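You operate a simulated robot arm through the tools that you are given. There is no shell and no other tool. Be economical: measure what you need, move in short steps, check, and stop when the job is done.

You are at the controls of a simulated two-armed robot. One attempt, no reset.

JOB
Put the rubber band on teal tub 59 with the band spreader.
Fine: leave the tub on the spreader and lock the lever again. Set down upright: what you pick out.

Only the result counts: the job must be done as asked and must still hold three seconds after the hand-in. Knocking over, shifting, dropping, spilling or breaking anything else fails it.

ROBOT AND FRAMES
Two 6-joint arms with two-finger grippers on one trunk, on a base that drives. Base frame: it is fixed to the floor where the robot stands at the start and does not move with it; the origin is under the middle of the robot, x ahead of it, y to its left, z up; the surface under the hand at the start is at about z = 800. Units: mm, rad, N and s.
The left shoulder is at the start at [70, 148, 1415], the right one opposite. With the tool pointing down near the work surface each hand reaches from about 340 to 620 mm from the robot's upright axis, wherever it stands, measured 20 degrees to its own side. Places, roughly: bed of the band spreader [600, 200, 800]; left spreader button [500, 300, 900]; release button [400, 200, 800]; right spreader button [500, 0, 900]; spreader lock lever [700, 0, 900]. Payload 2.45 kg a hand.
The tool frame of a hand sits at the grasp point between the pads (the TCP): z along the fingers, y along the line on which they close. The tips reach 30 mm beyond it. Largest opening 106 mm; the body of the gripper starts 79 mm behind the TCP.
Orientation is that of the tool frame in the base frame, as [roll, pitch, yaw] about the fixed x, y, z axes, in that order (R = Rz(yaw) Ry(pitch) Rx(roll)). With the fingers straight down and closing along the base's y, the tool's x points along the base's -x, its y along +y and its z along -z.

CONTROLS
- The arms move only by the tool arm_command. It takes "left_targets", "right_targets" or both (then of equal length, played together; a hand with none holds still); each is a list of rows, each a list of 7 numbers: the shift along the tool's x, y, z in mm, then the turn, a rotation vector about the tool's x, y, z in rad, then the finger opening in mm, from 0 to 106. In form: [[tx, ty, tz, wx, wy, wz, claw], ...]. A call has 1 to 8 rows; each row is the pose to reach, as a shift and turn from the pose commanded when the call began, along the tool's axes at that moment. A row lasts 0.2 s, in which the tool goes at most 50 mm and 0.15 rad; a call with a longer step from one row to the next is refused whole, and so is a gripper value outside its range. A pose out of reach is approached as far as the arm can. The call stops where the force on the tool passes 40 N (or 10 N more than at its start, if that is more) or the arm is blocked; 0.2 s more then pass. The fingers move at their own pace (about 72 mm/s each) and stop on an object; they squeeze with about 38 N. The grip force told is the motor's: it shows also when the fingers shut on nothing. Time passes only in rows, and 0.2 s behind the last, so rows that repeat a pose let the fingers close. It gives the time, the measured TCP pose, the force on the tool (base axes), the opening and the grip force at its end, in the units of the frame above (readings bear some noise), with the torque about the TCP (base axes, N m) and any sound that the robot's microphone picked up.
- Cameras (640 x 400 px; columns grow to the right, rows downward): "scene" is now at [113.6, 36.7, 1617.2]; the picture's right is [0.43, -0.90, 0.00], its down [-0.75, -0.36, -0.55] and it looks along [0.50, 0.24, -0.84] (base axes); focal length 258 px, centre (320, 200). "left" rides on the left gripper at [76, 2, -106] in its tool frame; the picture's right is [-0.02, 1.00, 0.00], its down [-0.78, -0.02, -0.62] and it looks along [-0.62, -0.01, 0.78] (tool axes); focal length 247 px, centre (320, 200). "right" rides on the right gripper at [76, -2, -106] in its tool frame; the picture's right is [0.02, 1.00, 0.00], its down [-0.78, 0.02, -0.62] and it looks along [-0.62, 0.01, 0.78] (tool axes); focal length 247 px, centre (320, 200). There is no depth. A picture from a camera that has moved, and an enlarged one, comes with that camera's place and axes in the base frame and with its lens. The place of the scene camera against the robot may be out by one fixed shift of up to 12 mm in any direction.
- snapshot(camera): a new picture of that camera. It takes no simulated time.
- move_column(by): slides the trunk up (or, below 0, down) by that many mm; the arms and the scene camera ride with it, the base frame stays. It gives what a move gives, with no picture.
- steer(legs): drives the robot by 1 to 6 legs, each [ahead, left, turn to the left] in mm, mm and rad, along the robot's own axes; the way and the turn of a leg run together, so that a leg with both is an arc; at most 1500 mm and 3.142 rad a leg. The arms and the cameras ride along, it lands a little off, and it stops where it bumps. It gives what a move gives.
- turn_head(pan, tilt): turns the head with the scene camera to pan (to the left, within 1.501 rad either way) and tilt (down, from -0.506 to 1.204), counted from straight ahead of the robot. It gives what a move gives.
- enlarge(camera, box): a new picture of the part [left, top, right, bottom] of that camera's present view, enlarged. It takes no simulated time.
- sign_off(): hands the job in; it is judged then, once.

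Go step by step. Nothing tells you exact positions but the pictures and the camera data: compare them with the known pose of the tool, close in by small moves and look again before you grip or let go. The budget is 120 turns and 100 pictures, counting those below and the enlarged ones. Unless the task says otherwise, let go and move clear before handing in, and close with one line.

The tools are called by a JSON object that holds its "api" and its "payload". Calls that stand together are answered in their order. arm_command: Moves the arms, as the interface text tells. Its arguments: {"type":"object","properties":{"left_targets":{"type":"array","items":{"type":"array","items":{"type":"number"}}},"right_targets":{"type":"array","items":{"type":"array","items":{"type":"number"}}}},"required":[]} The other tools are called the same way: move_column (by) slides the trunk up or down; steer (legs) drives the base; turn_head (pan, tilt) turns the head that bears the scene camera; snapshot (camera) takes a picture; enlarge (camera, box) takes an enlarged picture of a part of a camera's view; sign_off () hands the job in.

At the start:

```text
clock: 0.0
left_position: [377.9, 287.6, 1184.4]
left_tcp_rot: [3.141, -0.001, -3.141]
left_contact_force: [0.0, 0.4, -0.9]
left_moment: [0.02, 0.01, -0.02]
left_finger_gap: 106.0
left_grip_force: 0.1
right_position: [599.1, -63.1, 1138.2]
right_tcp_rot: [3.141, 0.0, -3.142]
right_contact_force: [-0.2, -0.7, 0.8]
right_moment: [-0.03, 0.02, 0.01]
right_finger_gap: 106.1
right_grip_force: 0.0
trunk travel left (down, up): [-888.0, 52.0]
robot x, y, heading: [0.8, -3.2, -0.003]
head pan, tilt: [0.443, 0.988]
```

scene: 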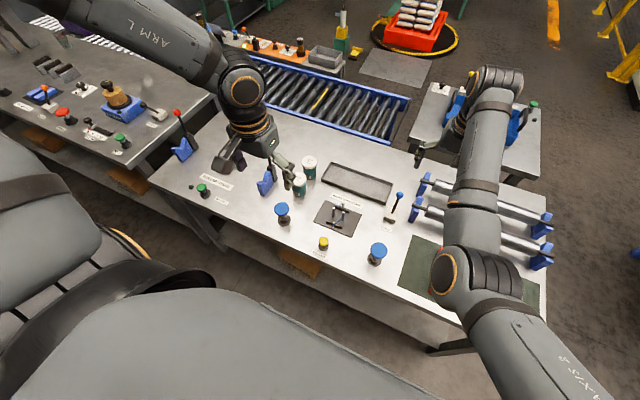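
right: 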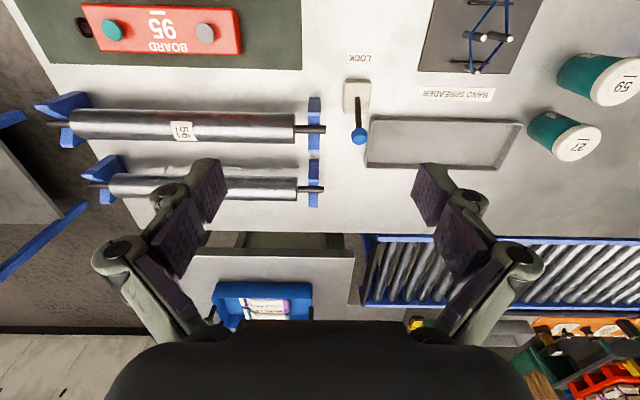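
left: 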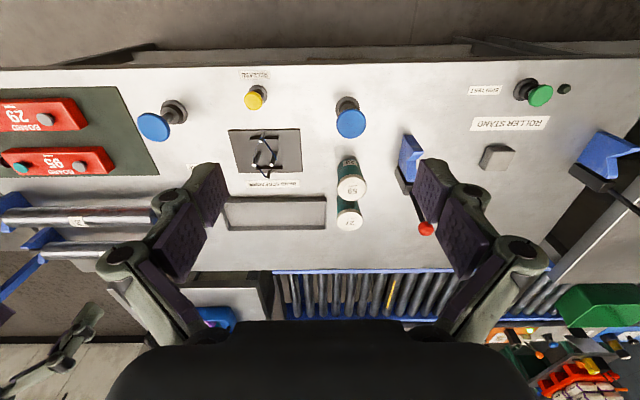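

I see a band spreader with four pins and a band, two blue buttons, a yellow release button, a lock lever, and the teal tubs 59 and 27 beside the tray. First I'll look closer at all of these.

{"api": "enlarge", "payload": {"camera": "scene", "box": [240, 140, 440, 265]}}

{"api": "enlarge", "payload": {"camera": "left", "box": [120, 60, 400, 240]}}

{"api": "enlarge", "payload": {"camera": "right", "box": [320, 0, 640, 200]}}

```text
3.20 times, centred on (340, 202) of scene
camera zoom: at [113.6, 36.7, 1617.2], right [0.43, -0.9, 0.0], down [-0.75, -0.36, -0.55], along [0.5, 0.24, -0.84], focal length 825 px, centre (256, 192)
```

zoom: 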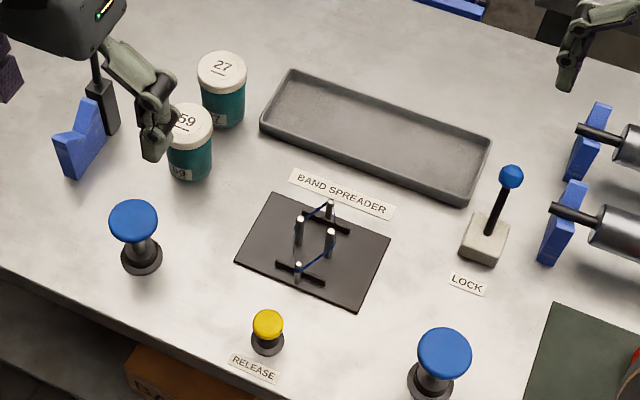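

```text
2.22 times, centred on (260, 150) of left
camera zoom: at [303.0, 288.8, 1289.9], right [0.02, 1.0, 0.0], down [0.78, -0.02, 0.62], along [0.62, -0.01, -0.78], focal length 549 px, centre (453, 311)
```

zoom: 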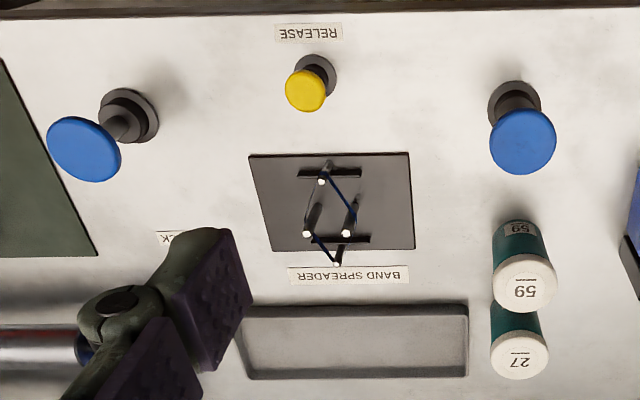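

```text
2.00 times, centred on (480, 100) of right
camera zoom: at [523.2, -65.6, 1243.5], right [-0.02, 1.0, 0.0], down [0.78, 0.02, 0.62], along [0.62, 0.01, -0.78], focal length 494 px, centre (0, 400)
```

zoom: 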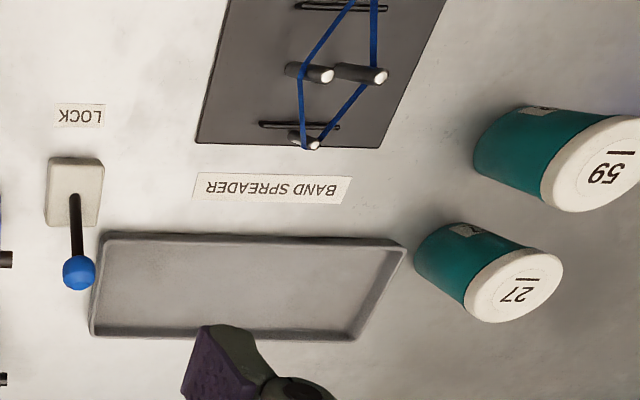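

The tub 59 lid is at about [597, 351, 881]. I put the buttons at [460, 340], [460, 9] and [433, 174], the bed at [551, 170] and the lever ball at [675, 0, 900]. I'll zoom in on the pins and the lever.

{"api": "enlarge", "payload": {"camera": "scene", "box": [305, 190, 375, 245]}}

{"api": "enlarge", "payload": {"camera": "scene", "box": [370, 180, 420, 240]}}

```text
7.27 times, centred on (340, 218) of scene
camera zoom: at [113.6, 36.7, 1617.2], right [0.43, -0.9, 0.0], down [-0.75, -0.36, -0.55], along [0.5, 0.24, -0.84], focal length 1875 px, centre (174, 73)
```

zoom: 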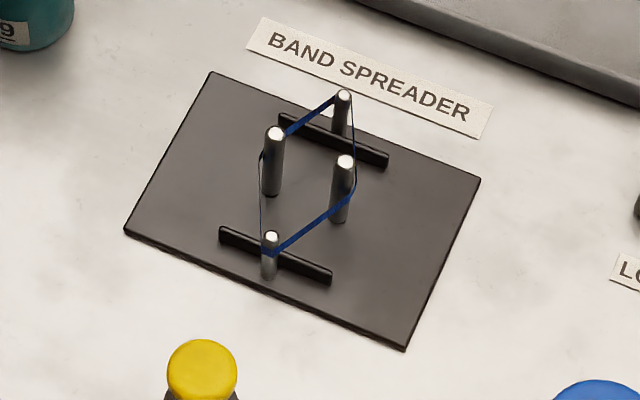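

```text
6.67 times, centred on (395, 210) of scene
camera zoom: at [113.6, 36.7, 1617.2], right [0.43, -0.9, 0.0], down [-0.75, -0.36, -0.55], along [0.5, 0.24, -0.84], focal length 1719 px, centre (-180, 133)
```

zoom: 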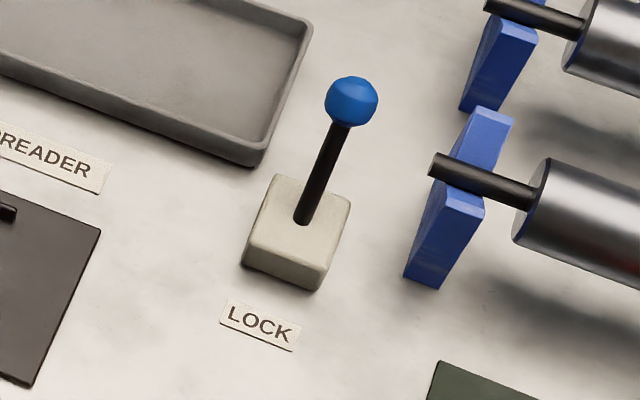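

The lever leans away from me, with its ball near [675, 0, 900]. I'll bring the right hand above it, tilted forward for reach and partly closed, and look again.

{"api": "arm_command", "payload": {"right_targets": [[-10, 20, 30, 0, -0.12, 0, 60], [-20, 40, 60, 0, -0.24, 0, 50], [-35, 60, 90, 0, -0.35, 0, 50], [-35, 60, 90, 0, -0.4, 0, 50]]}}

{"api": "snapshot", "payload": {"camera": "right"}}

{"api": "snapshot", "payload": {"camera": "scene"}}

```text
clock: 1.2
left_position: [378.7, 287.3, 1184.4]
left_tcp_rot: [3.141, 0.0, 3.141]
left_contact_force: [-0.5, 0.1, -0.2]
left_moment: [-0.01, -0.02, 0.02]
left_finger_gap: 106.0
left_grip_force: 0.0
right_position: [676.9, -85.7, 1046.5]
right_tcp_rot: [-3.063, 0.435, 3.117]
right_contact_force: [0.6, 0.4, 0.4]
right_moment: [-0.01, 0.0, -0.03]
right_finger_gap: 49.9
right_grip_force: 0.0
right hand out of reach, approached as far as the arm can: row 2, 3, 4
trunk travel left (down, up): [-888.0, 52.0]
robot x, y, heading: [0.3, 3.0, 0.001]
head pan, tilt: [0.443, 0.988]
stopped in row 4 (right hand): the arm was blocked; the commanded pose is now the measured one
```

```text
91 pictures are left
camera right: at [561.8, -76.5, 1110.8], right [0.04, 1.0, -0.08], down [0.45, 0.05, 0.89], along [0.89, -0.07, -0.45], focal length 247 px, centre (320, 200)
```

right: 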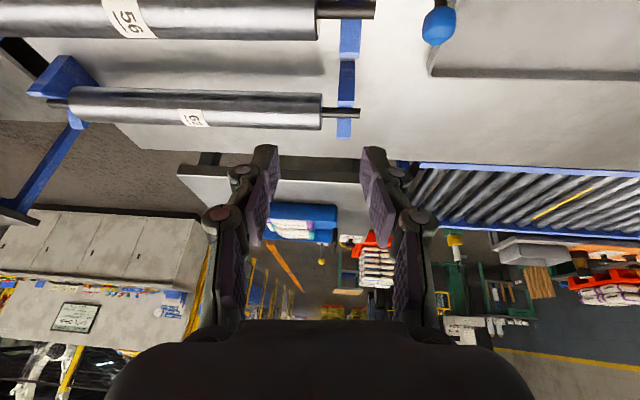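

```text
90 pictures are left
camera scene: at [113.1, 35.9, 1617.3], right [0.43, -0.9, 0.0], down [-0.75, -0.36, -0.55], along [0.5, 0.24, -0.83], focal length 258 px, centre (320, 200)
```

scene: 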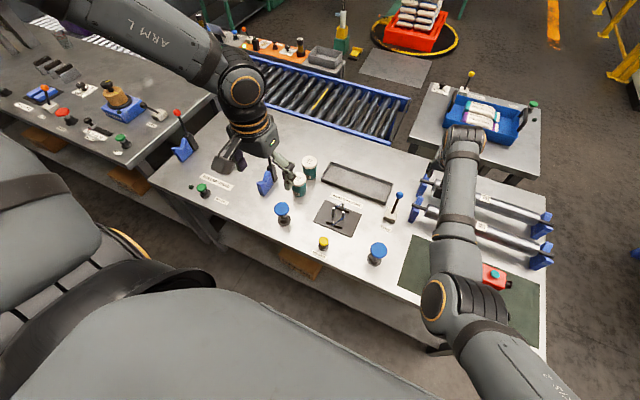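

The right arm is at its limit here. I'll pull the hand back and up, then lower the trunk to gain horizontal reach.

{"api": "arm_command", "payload": {"right_targets": [[18, 10, -40, 0.015, 0.05, -0.014, 50], [36, 25, -80, 0.03, 0.1, -0.028, 50], [60, 40, -115, 0.045, 0.15, -0.042, 50], [94, 60, -140, 0.06, 0.2, -0.056, 50], [94, 60, -154, 0.06, 0.2, -0.056, 50]]}}

{"api": "move_column", "payload": {"by": -150}}

{"api": "snapshot", "payload": {"camera": "right"}}

```text
clock: 2.6
left_position: [379.7, 287.0, 1183.9]
left_tcp_rot: [3.141, 0.0, 3.141]
left_contact_force: [0.1, 0.8, -0.3]
left_moment: [0.01, 0.01, 0.0]
left_finger_gap: 105.8
left_grip_force: 0.1
right_position: [612.6, -146.7, 1114.0]
right_tcp_rot: [-2.916, 0.234, 3.114]
right_contact_force: [0.2, -0.3, -0.2]
right_moment: [-0.01, -0.03, -0.01]
right_finger_gap: 49.8
right_grip_force: 0.1
right hand out of reach, approached as far as the arm can: row 2, 3, 4, 5
trunk travel left (down, up): [-888.0, 52.0]
robot x, y, heading: [0.3, 1.9, 0.003]
head pan, tilt: [0.443, 0.988]
stopped in row 5 (right hand): the arm was blocked; the commanded pose is now the measured one
```

```text
clock: 4.3
left_position: [379.6, 285.9, 1033.0]
left_tcp_rot: [3.141, 0.0, -3.14]
left_contact_force: [0.4, 0.3, 0.4]
left_moment: [0.0, -0.01, -0.03]
left_finger_gap: 106.3
left_grip_force: 0.0
right_position: [611.4, -146.6, 964.1]
right_tcp_rot: [-2.916, 0.232, 3.114]
right_contact_force: [-0.3, -0.5, -0.4]
right_moment: [0.02, 0.03, 0.0]
right_finger_gap: 50.0
right_grip_force: 0.0
trunk travel left (down, up): [-738.0, 202.0]
robot x, y, heading: [0.7, 2.6, 0.005]
head pan, tilt: [0.443, 0.988]
```

```text
89 pictures are left
camera right: at [513.8, -122.0, 1048.4], right [0.06, 0.97, -0.22], down [0.63, 0.14, 0.77], along [0.78, -0.18, -0.6], focal length 247 px, centre (320, 200)
```

right: 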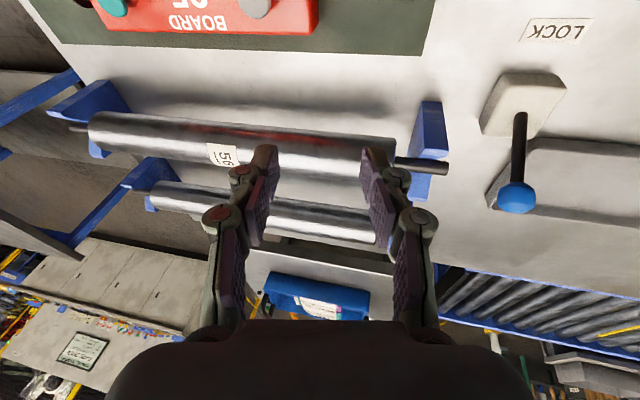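

The arm drifted to the right because it was near its limit. I'll try bringing it back towards the body and straightening it.

{"api": "arm_command", "payload": {"right_targets": [[21, 14, -24, 0.05, 0.03, -0.02, 50], [42, 29, -48, 0.1, 0.06, -0.04, 50], [63, 43, -72, 0.16, 0.1, -0.06, 50], [84, 58, -97, 0.214, 0.13, -0.075, 50], [84, 58, -97, 0.214, 0.13, -0.075, 50]]}}

```text
clock: 5.8
left_position: [379.3, 286.8, 1032.6]
left_tcp_rot: [-3.14, 0.0, -3.14]
left_contact_force: [-0.1, 0.7, 0.0]
left_moment: [-0.01, -0.02, 0.01]
left_finger_gap: 106.1
left_grip_force: 0.0
right_position: [597.7, -173.0, 998.4]
right_tcp_rot: [-2.652, 0.087, 3.106]
right_contact_force: [-0.1, -0.7, -0.7]
right_moment: [-0.01, 0.03, -0.03]
right_finger_gap: 49.9
right_grip_force: 0.1
right hand out of reach, approached as far as the arm can: row 1, 2, 3, 4, 5
trunk travel left (down, up): [-738.0, 202.0]
robot x, y, heading: [1.8, -2.0, -0.003]
head pan, tilt: [0.443, 0.988]
stopped in row 5 (right hand): the arm was blocked; the commanded pose is now the measured one
```

The roll and y went the opposite way to what I asked, and I can't yet tell whether that is a joint limit. I'll test with a small pure turn and a pure lift.

{"api": "arm_command", "payload": {"right_targets": [[0, 0, 0, -0.1, 0, 0, 50], [0, 0, 0, -0.1, 0, 0, 50]]}}

{"api": "arm_command", "payload": {"right_targets": [[40, 0, 0, 0, 0, 0, 50], [40, 0, 0, 0, 0, 0, 50]]}}

{"api": "snapshot", "payload": {"camera": "scene"}}

```text
clock: 6.3
left_position: [377.5, 288.1, 1033.8]
left_tcp_rot: [-3.141, 0.0, 3.141]
left_contact_force: [-0.5, -0.6, -0.2]
left_moment: [0.03, 0.02, -0.01]
left_finger_gap: 106.1
left_grip_force: 0.1
right_position: [595.1, -170.6, 999.3]
right_tcp_rot: [-2.759, 0.084, 3.11]
right_contact_force: [-0.5, 0.0, 0.5]
right_moment: [0.01, -0.03, -0.04]
right_finger_gap: 50.2
right_grip_force: 0.0
trunk travel left (down, up): [-738.0, 202.0]
robot x, y, heading: [6.3, 4.2, -0.002]
head pan, tilt: [0.443, 0.988]
```

```text
clock: 7.2
left_position: [379.2, 288.4, 1034.1]
left_tcp_rot: [-3.14, 0.0, 3.141]
left_contact_force: [0.2, 0.1, -0.9]
left_moment: [-0.01, 0.03, 0.01]
left_finger_gap: 105.8
left_grip_force: 0.1
right_position: [566.1, -203.5, 1008.2]
right_tcp_rot: [-2.698, 0.116, 3.074]
right_contact_force: [-0.6, 0.2, 0.0]
right_moment: [-0.02, 0.02, 0.01]
right_finger_gap: 49.8
right_grip_force: 0.0
trunk travel left (down, up): [-738.0, 202.0]
robot x, y, heading: [1.7, -2.4, -0.002]
head pan, tilt: [0.443, 0.988]
stopped in row 2 (right hand): the arm was blocked; the commanded pose is now the measured one
```

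```text
88 pictures are left
camera scene: at [114.0, 37.3, 1467.2], right [0.43, -0.9, 0.0], down [-0.75, -0.36, -0.55], along [0.5, 0.24, -0.84], focal length 258 px, centre (320, 200)
```

scene: 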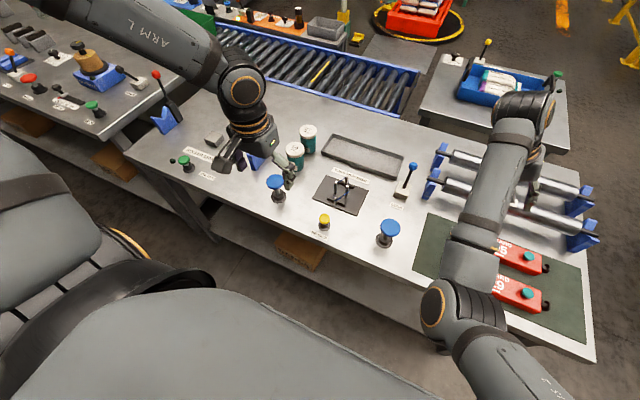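

I had the roll sign wrong: a positive turn about the tool's x raises the roll. I'll straighten the hand upright first, without moving it.

{"api": "arm_command", "payload": {"right_targets": [[0, 0, 0, -0.11, 0.03, -0.02, 50], [0, 0, 0, -0.22, 0.06, -0.03, 50], [0, 0, 0, -0.33, 0.09, -0.05, 50], [0, 0, 0, -0.44, 0.11, -0.065, 50], [0, 0, 0, -0.44, 0.11, -0.065, 50]]}}

```text
clock: 8.3
left_position: [378.3, 287.5, 1033.6]
left_tcp_rot: [-3.141, -0.001, -3.14]
left_contact_force: [0.2, 0.2, -0.1]
left_moment: [-0.01, -0.04, -0.02]
left_finger_gap: 106.1
left_grip_force: 0.1
right_position: [607.3, -199.2, 970.0]
right_tcp_rot: [3.139, -0.006, 3.118]
right_contact_force: [-0.3, 0.4, -0.4]
right_moment: [-0.02, -0.01, 0.03]
right_finger_gap: 49.8
right_grip_force: 0.0
right hand out of reach, approached as far as the arm can: row 1, 2, 3, 4, 5
trunk travel left (down, up): [-738.0, 202.0]
robot x, y, heading: [-0.7, -0.9, -0.002]
head pan, tilt: [0.443, 0.988]
```

The hand is upright now at [607, -199, 970]. Next I'll pull it back towards the body.

{"api": "arm_command", "payload": {"right_targets": [[30, 0, 0, 0, 0, 0, 50], [60, 0, 0, 0, 0, 0, 50], [100, 10, -10, 0, 0, 0, 50], [140, 30, -20, 0, 0, 0, 50], [160, 60, -20, 0, 0, -0.02, 50], [160, 60, -20, 0, 0, -0.02, 50]]}}

```text
clock: 9.8
left_position: [378.0, 284.8, 1034.0]
left_tcp_rot: [-3.141, 0.0, -3.14]
left_contact_force: [1.3, 0.7, -1.1]
left_moment: [0.01, 0.0, 0.01]
left_finger_gap: 106.4
left_grip_force: 0.1
right_position: [524.0, -195.1, 961.2]
right_tcp_rot: [-2.997, 0.171, 3.1]
right_contact_force: [0.4, -0.9, -1.0]
right_moment: [0.01, -0.02, 0.05]
right_finger_gap: 49.9
right_grip_force: 0.1
right hand out of reach, approached as far as the arm can: row 1, 2, 3, 4, 5, 6
trunk travel left (down, up): [-738.0, 202.0]
robot x, y, heading: [-1.6, -3.5, -0.001]
head pan, tilt: [0.443, 0.988]
stopped in row 6 (right hand): the arm was blocked; the commanded pose is now the measured one
```

Now the lowered trunk seems to make the folded poses unreachable. I'll raise it back, and look straight down to see how much room there is to drive forward.

{"api": "move_column", "payload": {"by": 150}}

{"api": "turn_head", "payload": {"pan": -0.3, "tilt": 1.2}}

{"api": "snapshot", "payload": {"camera": "scene"}}

```text
clock: 11.5
left_position: [379.3, 286.1, 1183.8]
left_tcp_rot: [-3.141, 0.0, -3.141]
left_contact_force: [0.2, 0.3, -0.4]
left_moment: [0.05, 0.03, -0.02]
left_finger_gap: 105.9
left_grip_force: 0.0
right_position: [524.6, -195.1, 1110.3]
right_tcp_rot: [-2.995, 0.169, 3.099]
right_contact_force: [1.4, -0.1, 0.2]
right_moment: [-0.03, 0.01, 0.01]
right_finger_gap: 50.1
right_grip_force: 0.0
trunk travel left (down, up): [-888.0, 52.0]
robot x, y, heading: [-1.8, -0.2, -0.002]
head pan, tilt: [0.443, 0.988]
```

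```text
clock: 12.6
left_position: [378.6, 287.4, 1184.6]
left_tcp_rot: [-3.14, 0.001, -3.141]
left_contact_force: [0.3, 0.2, 0.8]
left_moment: [0.01, -0.05, 0.02]
left_finger_gap: 105.9
left_grip_force: 0.0
right_position: [522.8, -193.8, 1111.3]
right_tcp_rot: [-2.995, 0.169, 3.1]
right_contact_force: [0.4, -0.2, -0.2]
right_moment: [0.01, -0.02, 0.0]
right_finger_gap: 50.0
right_grip_force: 0.0
trunk travel left (down, up): [-888.0, 52.0]
robot x, y, heading: [1.3, -1.3, 0.0]
head pan, tilt: [-0.3, 1.201]
```

```text
87 pictures are left
camera scene: at [103.4, -10.1, 1603.8], right [-0.3, -0.96, 0.0], down [-0.89, 0.28, -0.36], along [0.35, -0.11, -0.93], focal length 258 px, centre (320, 200)
```

scene: 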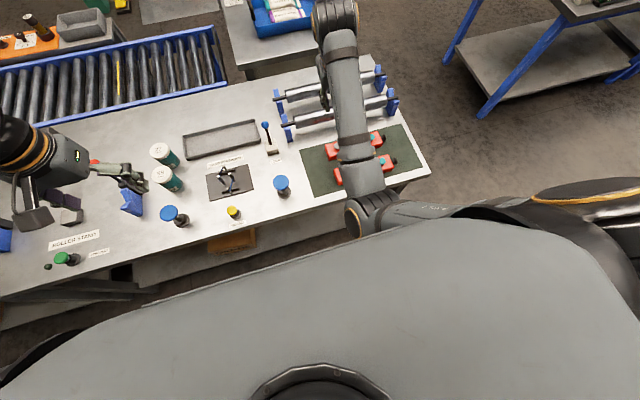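

The layout suggests a working station at y ≈ 172, with the buttons symmetric and about 20° to each side. I'll drive left 172 and then ahead about 80, so that everything falls within reach.

{"api": "steer", "payload": {"legs": [[0, 172, 0], [40, 0, 0], [40, 0, 0]]}}

{"api": "turn_head", "payload": {"pan": 0, "tilt": 1.0}}

{"api": "snapshot", "payload": {"camera": "scene"}}

```text
clock: 15.0
left_position: [449.5, 459.7, 1186.9]
left_tcp_rot: [-3.139, 0.007, -3.139]
left_contact_force: [-0.5, -0.4, 0.7]
left_moment: [0.01, -0.11, 0.0]
left_finger_gap: 105.7
left_grip_force: 0.2
right_position: [596.3, -19.9, 1113.5]
right_tcp_rot: [-2.993, 0.178, 3.102]
right_contact_force: [-0.9, 0.7, 0.8]
right_moment: [-0.02, -0.13, -0.01]
right_finger_gap: 50.4
right_grip_force: 0.1
trunk travel left (down, up): [-888.0, 52.0]
robot x, y, heading: [81.2, 172.2, -0.0]
head pan, tilt: [-0.3, 1.201]
```

```text
clock: 15.8
left_position: [457.2, 460.1, 1185.4]
left_tcp_rot: [-3.141, 0.003, -3.14]
left_contact_force: [-0.5, -0.4, -0.7]
left_moment: [-0.02, -0.03, 0.02]
left_finger_gap: 105.9
left_grip_force: 0.1
right_position: [602.7, -21.1, 1112.1]
right_tcp_rot: [-2.995, 0.17, 3.101]
right_contact_force: [0.8, -0.2, -0.5]
right_moment: [-0.04, 0.03, 0.0]
right_finger_gap: 50.1
right_grip_force: 0.1
trunk travel left (down, up): [-888.0, 52.0]
robot x, y, heading: [80.3, 174.1, 0.003]
head pan, tilt: [0.0, 1.0]
```

```text
86 pictures are left
camera scene: at [197.3, 179.0, 1616.5], right [0.0, -1.0, 0.0], down [-0.84, 0.0, -0.54], along [0.54, 0.0, -0.84], focal length 258 px, centre (320, 200)
```

scene: 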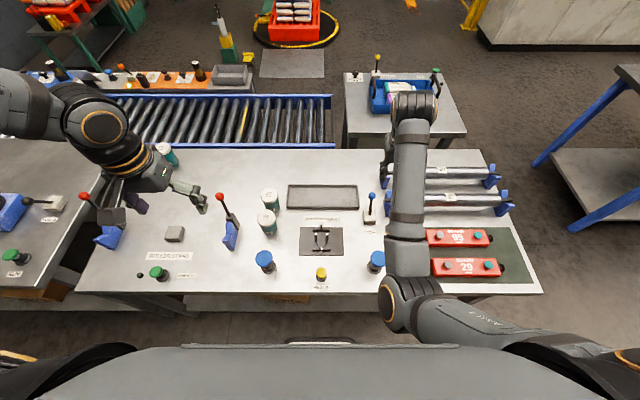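

There was no bump, and I'm at [80, 174]. Next I'll straighten the right hand and bring it over the lever.

{"api": "arm_command", "payload": {"right_targets": [[0, 0, 0, -0.08, 0, -0.02, 50], [-5, 10, 25, -0.147, 0, -0.04, 50], [-15, 20, 55, -0.147, 0, -0.04, 50], [-26, 33, 82, -0.147, 0, -0.04, 50], [-26, 33, 82, -0.147, 0, -0.04, 50]]}}

{"api": "snapshot", "payload": {"camera": "right"}}

{"api": "enlarge", "payload": {"camera": "scene", "box": [290, 160, 410, 280]}}

```text
clock: 17.0
left_position: [457.4, 459.7, 1184.3]
left_tcp_rot: [-3.141, 0.0, -3.141]
left_contact_force: [-0.4, 0.4, -0.2]
left_moment: [-0.01, 0.0, 0.01]
left_finger_gap: 106.2
left_grip_force: 0.1
right_position: [644.0, -1.1, 1030.3]
right_tcp_rot: [-3.135, 0.167, -3.142]
right_contact_force: [-0.5, -0.2, -0.9]
right_moment: [-0.01, -0.01, 0.01]
right_finger_gap: 50.0
right_grip_force: 0.1
right hand out of reach, approached as far as the arm can: row 1
trunk travel left (down, up): [-888.0, 52.0]
robot x, y, heading: [79.9, 173.1, 0.001]
head pan, tilt: [0.0, 1.0]
```

```text
85 pictures are left
camera right: at [550.7, -1.3, 1122.8], right [-0.02, 1.0, -0.01], down [0.67, 0.02, 0.74], along [0.74, 0.01, -0.67], focal length 247 px, centre (320, 200)
```

right: 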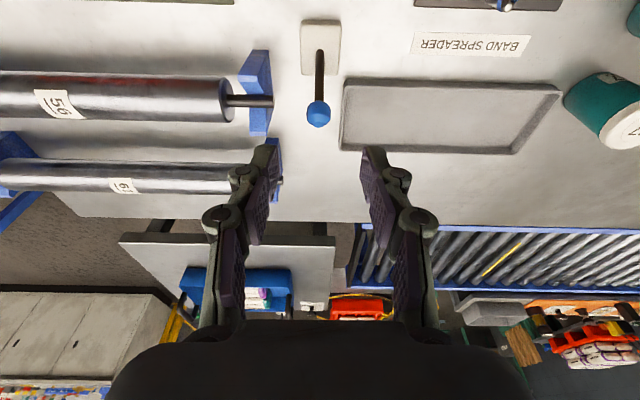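

```text
3.33 times, centred on (350, 220) of scene
camera zoom: at [198.1, 178.7, 1616.5], right [0.0, -1.0, 0.0], down [-0.84, 0.0, -0.54], along [0.54, 0.0, -0.84], focal length 860 px, centre (220, 133)
```

zoom: 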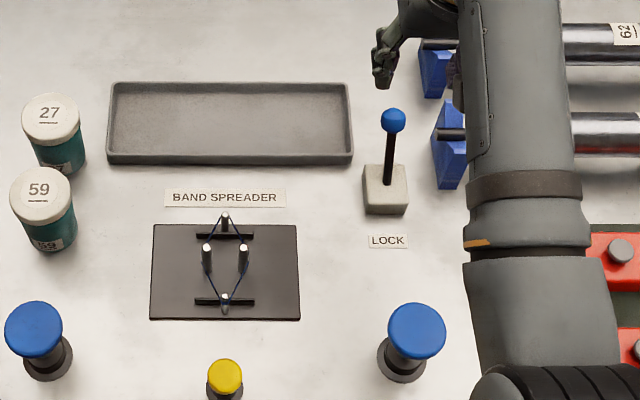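

The ball is at about [672, -2, 901] and lines up with the fingers. I'll descend straddling it.

{"api": "arm_command", "payload": {"right_targets": [[-2, -1, 40, 0, 0, 0, 50], [-4, -1, 80, 0, 0, 0, 50], [-6, -1, 105, 0, 0, 0, 50], [-6, -1, 118, 0, 0, 0, 50]]}}

{"api": "snapshot", "payload": {"camera": "right"}}

{"api": "enlarge", "payload": {"camera": "scene", "box": [340, 160, 420, 240]}}

```text
clock: 18.0
left_position: [458.1, 460.7, 1184.4]
left_tcp_rot: [-3.141, 0.0, -3.139]
left_contact_force: [0.0, 0.6, 0.3]
left_moment: [0.0, -0.01, -0.01]
left_finger_gap: 105.7
left_grip_force: 0.0
right_position: [670.6, -2.7, 915.4]
right_tcp_rot: [-3.136, 0.168, 3.142]
right_contact_force: [0.4, -0.1, -0.5]
right_moment: [0.01, 0.01, -0.01]
right_finger_gap: 49.9
right_grip_force: 0.1
trunk travel left (down, up): [-888.0, 52.0]
robot x, y, heading: [84.1, 171.4, 0.001]
head pan, tilt: [0.0, 1.0]
```

```text
83 pictures are left
camera right: at [576.6, -3.1, 1007.0], right [-0.02, 1.0, -0.01], down [0.67, 0.02, 0.74], along [0.74, 0.01, -0.67], focal length 247 px, centre (320, 200)
```

right: 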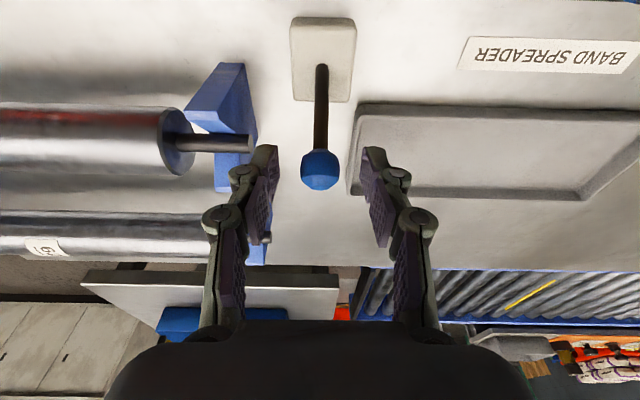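

```text
5.00 times, centred on (380, 200) of scene
camera zoom: at [199.5, 179.4, 1616.4], right [0.0, -1.0, 0.0], down [-0.84, 0.0, -0.54], along [0.54, 0.0, -0.84], focal length 1289 px, centre (20, 200)
```

zoom: 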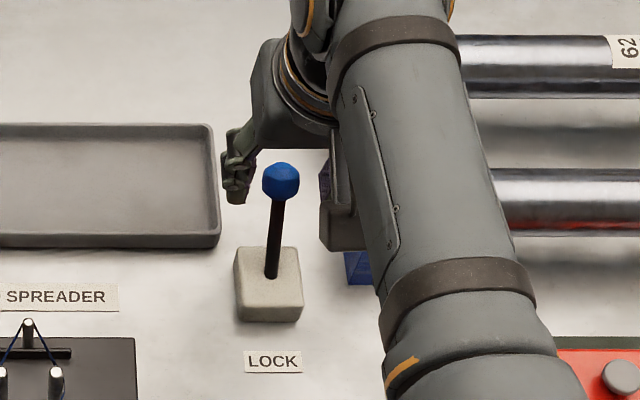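

The ball is at [675, -3, 894], centred between the fingers and 21 mm beyond the TCP. I'll go 11 mm deeper and close on it.

{"api": "arm_command", "payload": {"right_targets": [[0, 0, 11, 0, 0, 0, 50], [0, 0, 11, 0, 0, 0, 30], [0, 0, 11, 0, 0, 0, 20], [0, 0, 11, 0, 0, 0, 20]]}}

{"api": "snapshot", "payload": {"camera": "right"}}

```text
clock: 19.0
left_position: [457.3, 460.2, 1183.3]
left_tcp_rot: [3.141, -0.001, -3.14]
left_contact_force: [0.1, 0.7, 0.3]
left_moment: [-0.01, 0.02, 0.01]
left_finger_gap: 105.9
left_grip_force: 0.0
right_position: [670.2, -1.8, 903.1]
right_tcp_rot: [-3.137, 0.165, 3.14]
right_contact_force: [0.4, 1.3, -3.1]
right_moment: [0.06, -0.14, 0.01]
right_finger_gap: 24.2
right_grip_force: 44.7
trunk travel left (down, up): [-888.0, 52.0]
robot x, y, heading: [77.8, 172.0, 0.001]
head pan, tilt: [0.0, 1.0]
```

```text
81 pictures are left
camera right: at [578.1, -3.0, 995.8], right [-0.02, 1.0, -0.01], down [0.67, 0.02, 0.74], along [0.74, 0.01, -0.67], focal length 247 px, centre (320, 200)
```

right: 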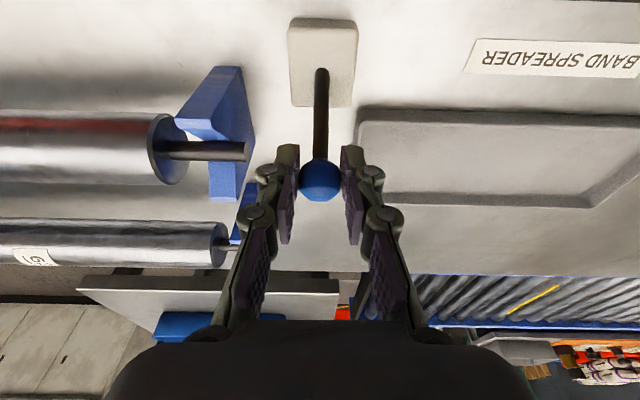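

I have the ball. I'll swing the lever towards me along its arc.

{"api": "arm_command", "payload": {"right_targets": [[8, 0, -5, 0, 0, 0, 20], [17, 0, -9, 0, 0, 0, 20], [26, 0, -12, 0, 0, 0, 20], [34, 0, -14, 0, 0, 0, 20], [43, 0, -15, 0, 0, 0, 20], [52, 0, -15, 0, 0, 0, 20], [62, 0, -14, 0, 0, 0, 20], [71, 0, -12, 0, 0, 0, 20]]}}

{"api": "snapshot", "payload": {"camera": "scene"}}

{"api": "snapshot", "payload": {"camera": "right"}}

```text
clock: 20.8
left_position: [457.3, 459.9, 1184.8]
left_tcp_rot: [-3.141, -0.001, -3.139]
left_contact_force: [-0.7, -0.8, -0.4]
left_moment: [0.01, -0.04, 0.02]
left_finger_gap: 105.6
left_grip_force: 0.0
right_position: [598.1, -2.5, 903.9]
right_tcp_rot: [-3.135, 0.168, 3.142]
right_contact_force: [0.3, -0.6, -0.1]
right_moment: [-0.01, -0.02, 0.01]
right_finger_gap: 20.0
right_grip_force: 0.1
trunk travel left (down, up): [-888.0, 52.0]
robot x, y, heading: [83.8, 173.3, 0.001]
head pan, tilt: [0.0, 1.0]
```

```text
80 pictures are left
camera scene: at [198.3, 179.2, 1616.5], right [0.0, -1.0, 0.0], down [-0.84, 0.0, -0.54], along [0.54, 0.0, -0.84], focal length 258 px, centre (320, 200)
```

scene: 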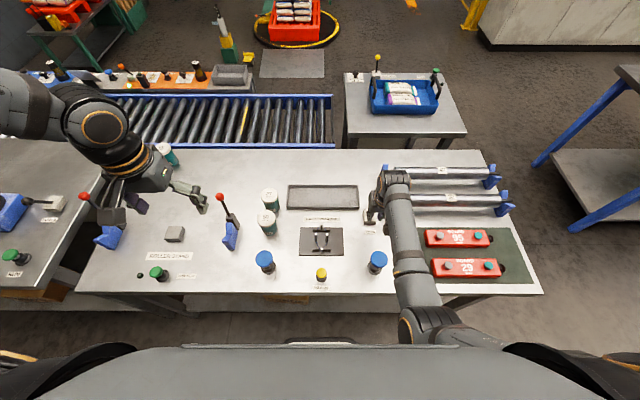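

```text
79 pictures are left
camera right: at [505.7, -3.9, 996.6], right [-0.02, 1.0, -0.01], down [0.67, 0.02, 0.74], along [0.74, 0.01, -0.67], focal length 247 px, centre (320, 200)
```

right: 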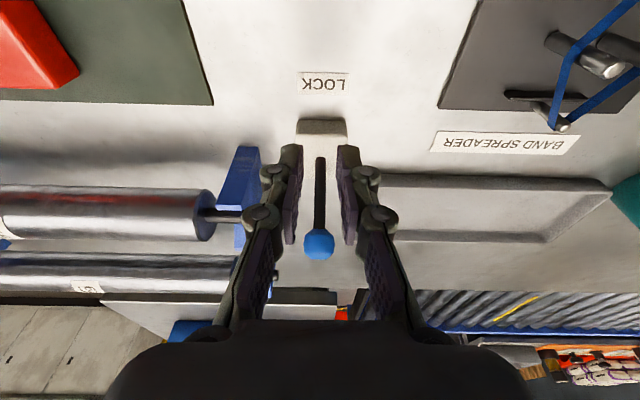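

The ball slid out and the lever has not moved. I'll turn the hand by 90° so that one finger hooks behind the ball.

{"api": "arm_command", "payload": {"right_targets": [[0, 0, -40, 0, 0, 0.12, 20], [0, 0, -80, 0, 0, 0.26, 40], [-15, 0, -100, 0, 0, 0.4, 60], [-25, 0, -100, 0, 0, 0.54, 60], [-35, 0, -100, 0, 0, 0.68, 60], [-45, 0, -100, 0, 0, 0.82, 60], [-55, 0, -100, 0, 0, 0.96, 60], [-60, 0, -100, 0, 0, 1.1, 60]]}}

{"api": "arm_command", "payload": {"right_targets": [[0, 0, 0, 0, 0, 0.14, 60], [0, 0, 0, 0, 0, 0.28, 60], [0, 0, 0, 0, 0, 0.42, 60], [0, 0, 0, 0, 0, 0.47, 60], [0, 0, 0, 0, 0, 0.47, 60]]}}

{"api": "snapshot", "payload": {"camera": "right"}}

{"api": "snapshot", "payload": {"camera": "scene"}}

```text
clock: 22.6
left_position: [458.0, 460.3, 1184.6]
left_tcp_rot: [3.141, 0.001, -3.14]
left_contact_force: [-0.2, 0.0, 0.6]
left_moment: [-0.02, -0.06, 0.01]
left_finger_gap: 106.0
left_grip_force: 0.1
right_position: [642.6, -1.7, 1012.4]
right_tcp_rot: [2.996, 0.081, 2.033]
right_contact_force: [-0.1, 0.0, 0.4]
right_moment: [0.02, -0.03, -0.01]
right_finger_gap: 59.8
right_grip_force: 0.0
trunk travel left (down, up): [-888.0, 52.0]
robot x, y, heading: [83.3, 173.9, 0.001]
head pan, tilt: [0.0, 1.0]
```

```text
clock: 23.8
left_position: [457.7, 459.6, 1183.5]
left_tcp_rot: [-3.141, -0.001, -3.139]
left_contact_force: [0.7, 0.0, -0.2]
left_moment: [0.02, 0.03, 0.03]
left_finger_gap: 105.9
left_grip_force: 0.2
right_position: [641.8, -1.2, 1012.7]
right_tcp_rot: [2.973, 0.004, 1.569]
right_contact_force: [0.1, 0.2, 0.5]
right_moment: [0.05, 0.01, -0.01]
right_finger_gap: 59.9
right_grip_force: 0.2
trunk travel left (down, up): [-888.0, 52.0]
robot x, y, heading: [78.5, 172.6, 0.004]
head pan, tilt: [0.0, 1.0]
```

```text
78 pictures are left
camera right: at [622.6, 75.2, 1116.8], right [0.99, 0.02, 0.17], down [-0.09, -0.78, 0.62], along [0.14, -0.63, -0.77], focal length 247 px, centre (320, 200)
```

right: 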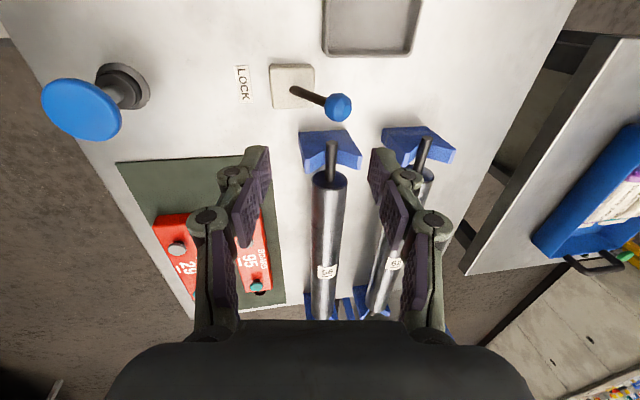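

```text
77 pictures are left
camera scene: at [199.1, 179.3, 1616.4], right [0.0, -1.0, 0.0], down [-0.84, 0.0, -0.54], along [0.54, 0.0, -0.84], focal length 258 px, centre (320, 200)
```

scene: 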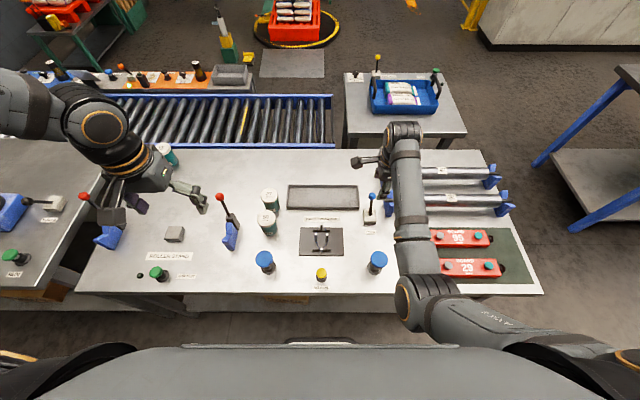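

The hand is turned and closes along x. Now I'll lower it so the ball sits between the fingers.

{"api": "arm_command", "payload": {"right_targets": [[-1, 6, 35, 0, 0, 0, 60], [-2, 12, 75, 0, 0, 0, 60], [-2, 12, 100, 0, 0, 0, 60], [-2, 12, 117, 0, 0, 0, 60]]}}

{"api": "snapshot", "payload": {"camera": "right"}}

```text
clock: 24.8
left_position: [458.5, 460.4, 1183.8]
left_tcp_rot: [3.141, 0.0, -3.141]
left_contact_force: [0.2, -0.5, 1.0]
left_moment: [-0.01, -0.05, -0.02]
left_finger_gap: 106.0
left_grip_force: 0.0
right_position: [674.0, -5.0, 899.8]
right_tcp_rot: [2.973, 0.006, 1.571]
right_contact_force: [0.5, 0.1, -0.5]
right_moment: [-0.01, -0.02, 0.01]
right_finger_gap: 60.0
right_grip_force: 0.0
trunk travel left (down, up): [-888.0, 52.0]
robot x, y, heading: [73.6, 170.4, -0.001]
head pan, tilt: [0.0, 1.0]
```

```text
76 pictures are left
camera right: at [653.9, 72.1, 1003.3], right [0.99, 0.02, 0.17], down [-0.09, -0.78, 0.62], along [0.14, -0.63, -0.77], focal length 247 px, centre (320, 200)
```

right: 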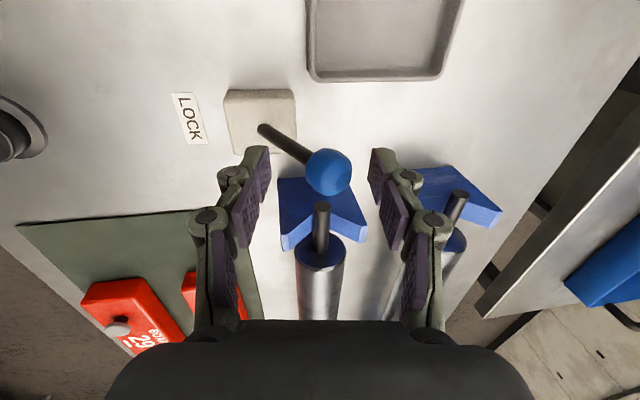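

The ball is centred between the fingers. I'll close to 27 mm, then pull it along the arc with the far finger behind the ball.

{"api": "arm_command", "payload": {"right_targets": [[0, 0, 4, 0, 0, 0, 40], [0, 0, 4, 0, 0, 0, 27], [0, -8, 0, 0, 0, 0, 27], [0, -17, -5, 0, 0, 0, 27], [0, -26, -8, 0, 0, 0, 27], [0, -34, -10, 0, 0, 0, 27], [0, -43, -11, 0, 0, 0, 27], [0, -52, -11, 0, 0, 0, 27]]}}

{"api": "snapshot", "payload": {"camera": "right"}}

```text
clock: 26.6
left_position: [457.5, 460.7, 1183.4]
left_tcp_rot: [3.141, -0.001, -3.141]
left_contact_force: [-0.7, -0.2, -0.4]
left_moment: [0.02, -0.01, -0.03]
left_finger_gap: 106.1
left_grip_force: 0.1
right_position: [619.9, -5.6, 900.6]
right_tcp_rot: [2.975, 0.008, 1.571]
right_contact_force: [-1.6, -0.6, -0.6]
right_moment: [0.0, 0.04, -0.01]
right_finger_gap: 28.1
right_grip_force: 0.6
trunk travel left (down, up): [-888.0, 52.0]
robot x, y, heading: [80.0, 168.9, -0.001]
head pan, tilt: [0.0, 1.0]
```

```text
75 pictures are left
camera right: at [600.2, 72.3, 1005.7], right [0.99, 0.02, 0.17], down [-0.09, -0.78, 0.62], along [0.14, -0.63, -0.77], focal length 247 px, centre (320, 200)
```

right: 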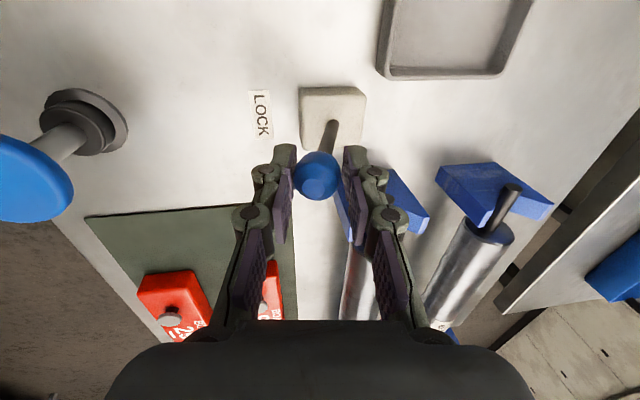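

The lever follows. I'll carry on towards the mirrored end position.

{"api": "arm_command", "payload": {"right_targets": [[0, -8, 2, 0, 0, 0, 27], [0, -15, 4, 0, 0, 0, 27], [0, -22, 6, 0, 0, 0, 27], [0, -28, 9, 0, 0, 0, 27]]}}

{"api": "snapshot", "payload": {"camera": "right"}}

{"api": "enlarge", "payload": {"camera": "scene", "box": [290, 160, 410, 280]}}

```text
clock: 27.6
left_position: [458.4, 459.8, 1184.8]
left_tcp_rot: [-3.141, 0.0, -3.14]
left_contact_force: [0.5, 0.4, 1.1]
left_moment: [-0.01, 0.0, -0.01]
left_finger_gap: 106.1
left_grip_force: 0.0
right_position: [599.2, -4.8, 891.3]
right_tcp_rot: [2.964, 0.007, 1.57]
right_contact_force: [16.2, -1.4, 19.2]
right_moment: [0.0, -0.83, -0.08]
right_finger_gap: 40.7
right_grip_force: 9.8
trunk travel left (down, up): [-888.0, 52.0]
robot x, y, heading: [81.6, 167.9, 0.004]
head pan, tilt: [0.0, 1.0]
```

```text
74 pictures are left
camera right: at [577.6, 73.0, 995.4], right [0.98, 0.02, 0.18], down [-0.09, -0.78, 0.62], along [0.15, -0.63, -0.76], focal length 247 px, centre (320, 200)
```

right: 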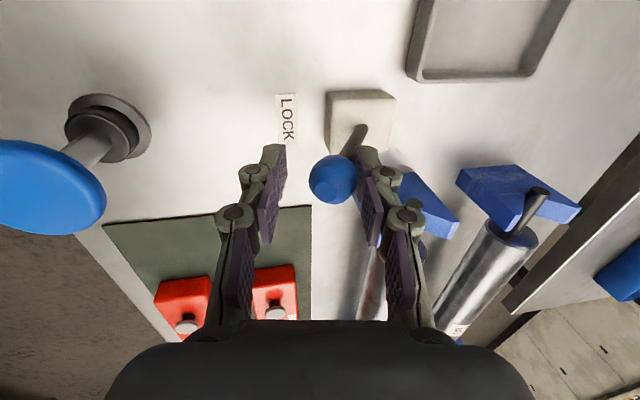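

```text
3.33 times, centred on (350, 220) of scene
camera zoom: at [199.5, 180.2, 1616.8], right [0.0, -1.0, 0.0], down [-0.84, 0.0, -0.54], along [0.54, 0.0, -0.84], focal length 860 px, centre (220, 133)
```

zoom: 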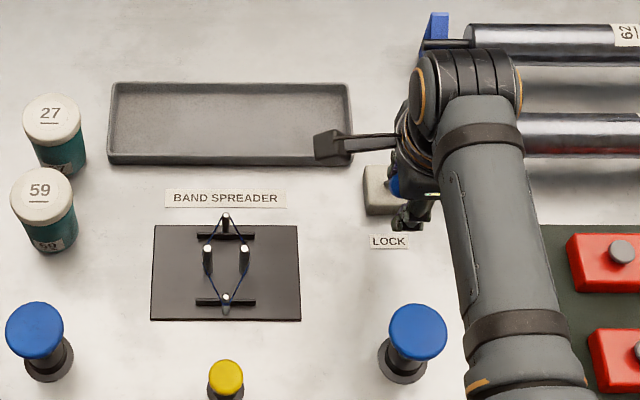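

The lever has reached its near stop. I'll let go, lift, and bring both closed hands above the two blue buttons.

{"api": "arm_command", "payload": {"right_targets": [[0, 6, 0, 0, 0, 0, 60], [0, 6, 0, 0, 0, 0, 64], [0, 6, -40, 0, 0, 0, 64], [0, 6, -85, 0, 0, 0, 40], [0, 6, -130, 0, 0, 0, 10], [0, 0, -140, 0.1, 0, 0, 0], [0, -40, -140, 0.17, 0, 0, 0], [0, -85, -135, 0.17, 0, 0, 0]], "left_targets": [[0, -20, 20, 0, 0, 0, 60], [0, -40, 40, 0, 0, 0, 20], [0, -60, 70, 0, 0, 0, 0], [0, -80, 100, 0, 0, 0, 0], [0, -100, 130, 0, 0, 0, 0], [0, -121, 160, 0, 0, 0, 0], [0, -121, 180, 0, 0, 0, 0], [0, -121, 200, 0, 0, 0, 0]]}}

{"api": "snapshot", "payload": {"camera": "scene"}}

{"api": "snapshot", "payload": {"camera": "left"}}

{"api": "snapshot", "payload": {"camera": "right"}}

```text
clock: 29.4
left_position: [403.7, 449.0, 1032.7]
left_tcp_rot: [-3.137, 0.003, -3.14]
left_contact_force: [-0.9, 0.0, 1.2]
left_moment: [-0.01, -0.04, -0.01]
left_finger_gap: 0.0
left_grip_force: 28.6
left hand out of reach, approached as far as the arm can: row 1, 2, 3, 4, 5, 6, 7, 8
right_position: [486.5, -4.9, 1010.4]
right_tcp_rot: [3.139, 0.01, 1.571]
right_contact_force: [-0.1, 0.0, -0.1]
right_moment: [-0.02, -0.01, -0.03]
right_finger_gap: 0.0
right_grip_force: 28.4
trunk travel left (down, up): [-888.0, 52.0]
robot x, y, heading: [80.4, 171.6, -0.0]
head pan, tilt: [0.0, 1.0]
```

```text
72 pictures are left
camera scene: at [195.3, 180.2, 1616.8], right [0.0, -1.0, 0.0], down [-0.84, 0.0, -0.54], along [0.54, 0.0, -0.84], focal length 258 px, centre (320, 200)
```

scene: 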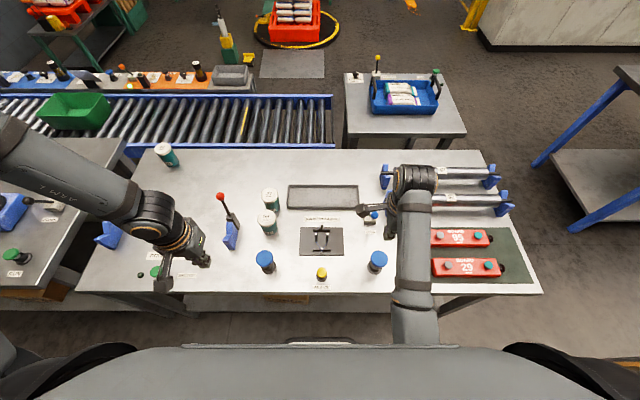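

```text
71 pictures are left
camera left: at [326.5, 450.9, 1138.6], right [0.02, 1.0, 0.0], down [0.78, -0.01, 0.62], along [0.62, -0.01, -0.78], focal length 247 px, centre (320, 200)
```

left: 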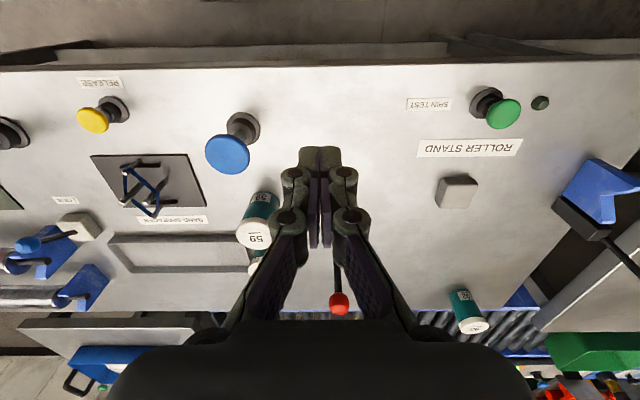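

```text
70 pictures are left
camera right: at [484.3, 72.4, 1114.7], right [1.0, 0.02, 0.0], down [0.02, -0.78, 0.63], along [0.01, -0.63, -0.78], focal length 247 px, centre (320, 200)
```

right: 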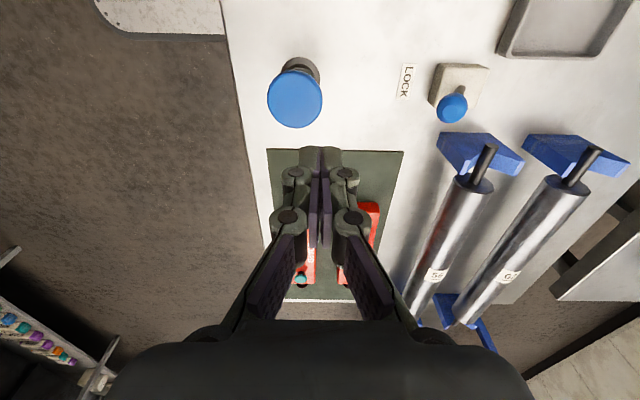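

The lever now leans towards me, so it's presumably unlocked. I'll bring both hands over the blue buttons, lowering and extending the left one first.

{"api": "arm_command", "payload": {"right_targets": [[0, 0, 0, 0, 0, 0, 0], [0, 0, 0, 0, 0, 0, 0], [4, -12, 15, 0, 0, 0, 0], [9, -25, 30, 0, 0, 0, 0], [9, -25, 45, 0, 0, 0, 0]], "left_targets": [[-40, 0, 20, 0, 0, 0, 0], [-70, -30, 40, 0, 0, 0, 0], [-75, -65, 60, 0, 0, 0, 0], [-70, -95, 68, 0, 0, 0, 0], [-58, -106, 68, 0, 0, 0, 0]]}}

{"api": "snapshot", "payload": {"camera": "scene"}}

{"api": "snapshot", "payload": {"camera": "left"}}

{"api": "snapshot", "payload": {"camera": "right"}}

```text
clock: 30.6
left_position: [411.1, 459.8, 1009.0]
left_tcp_rot: [-3.141, 0.002, -3.141]
left_contact_force: [0.9, -0.2, 0.1]
left_moment: [-0.03, 0.04, 0.01]
left_finger_gap: 0.1
left_grip_force: 28.3
left hand out of reach, approached as far as the arm can: row 1, 2, 3, 4, 5
right_position: [468.8, -11.7, 964.1]
right_tcp_rot: [3.129, 0.045, 1.574]
right_contact_force: [0.5, -0.5, 0.0]
right_moment: [0.01, 0.01, 0.03]
right_finger_gap: 0.1
right_grip_force: 28.5
trunk travel left (down, up): [-888.0, 52.0]
robot x, y, heading: [76.9, 172.0, 0.002]
head pan, tilt: [0.0, 1.0]
```

```text
69 pictures are left
camera scene: at [198.6, 179.4, 1616.5], right [0.0, -1.0, 0.0], down [-0.84, 0.0, -0.54], along [0.54, 0.0, -0.84], focal length 258 px, centre (320, 200)
```

scene: 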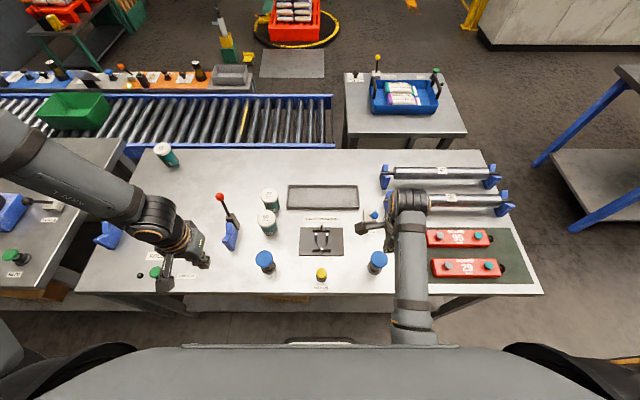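

```text
68 pictures are left
camera left: at [335.0, 461.6, 1114.6], right [0.02, 1.0, 0.0], down [0.78, -0.01, 0.62], along [0.62, -0.01, -0.78], focal length 247 px, centre (320, 200)
```

left: 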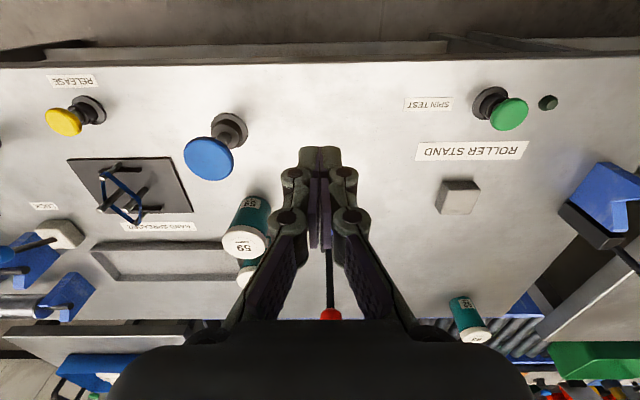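

```text
67 pictures are left
camera right: at [465.2, 69.8, 1067.7], right [1.0, 0.03, 0.01], down [0.01, -0.75, 0.66], along [0.03, -0.66, -0.75], focal length 247 px, centre (320, 200)
```

right: 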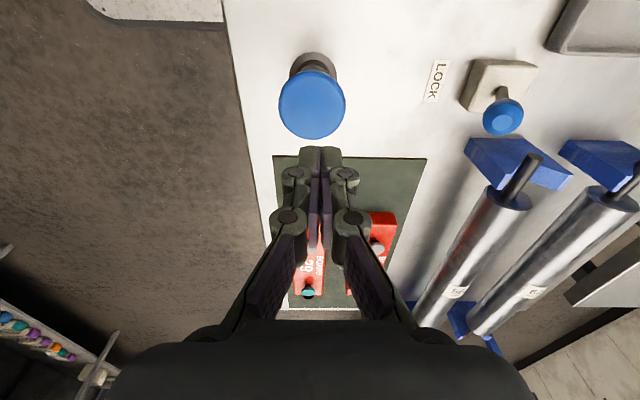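

Both arms are too folded here: with the high shoulders, the near points are too close. I'll back off 80 mm and raise the trunk a little, then move to the buttons.

{"api": "steer", "payload": {"legs": [[-80, 0, 0]]}}

{"api": "move_column", "payload": {"by": 40}}

```text
clock: 31.7
left_position: [335.4, 460.6, 1006.4]
left_tcp_rot: [-3.139, -0.003, -3.14]
left_contact_force: [-0.6, 0.1, -0.5]
left_moment: [0.02, 0.05, -0.02]
left_finger_gap: 0.0
left_grip_force: 28.6
right_position: [390.2, -12.2, 960.6]
right_tcp_rot: [3.141, 0.048, 1.576]
right_contact_force: [0.9, 0.5, -0.5]
right_moment: [0.01, 0.05, -0.02]
right_finger_gap: 0.0
right_grip_force: 28.5
trunk travel left (down, up): [-888.0, 52.0]
robot x, y, heading: [1.7, 173.6, 0.002]
head pan, tilt: [0.0, 1.0]
```

```text
clock: 32.5
left_position: [330.6, 460.0, 1050.4]
left_tcp_rot: [-3.14, 0.004, -3.14]
left_contact_force: [-0.2, -0.5, 0.6]
left_moment: [0.04, -0.05, -0.03]
left_finger_gap: 0.0
left_grip_force: 28.8
right_position: [385.1, -13.3, 1003.1]
right_tcp_rot: [3.134, 0.05, 1.576]
right_contact_force: [-0.3, -0.3, 0.5]
right_moment: [0.02, -0.02, -0.02]
right_finger_gap: 0.0
right_grip_force: 28.3
trunk travel left (down, up): [-928.0, 12.0]
robot x, y, heading: [3.7, 175.4, 0.0]
head pan, tilt: [0.0, 1.0]
```

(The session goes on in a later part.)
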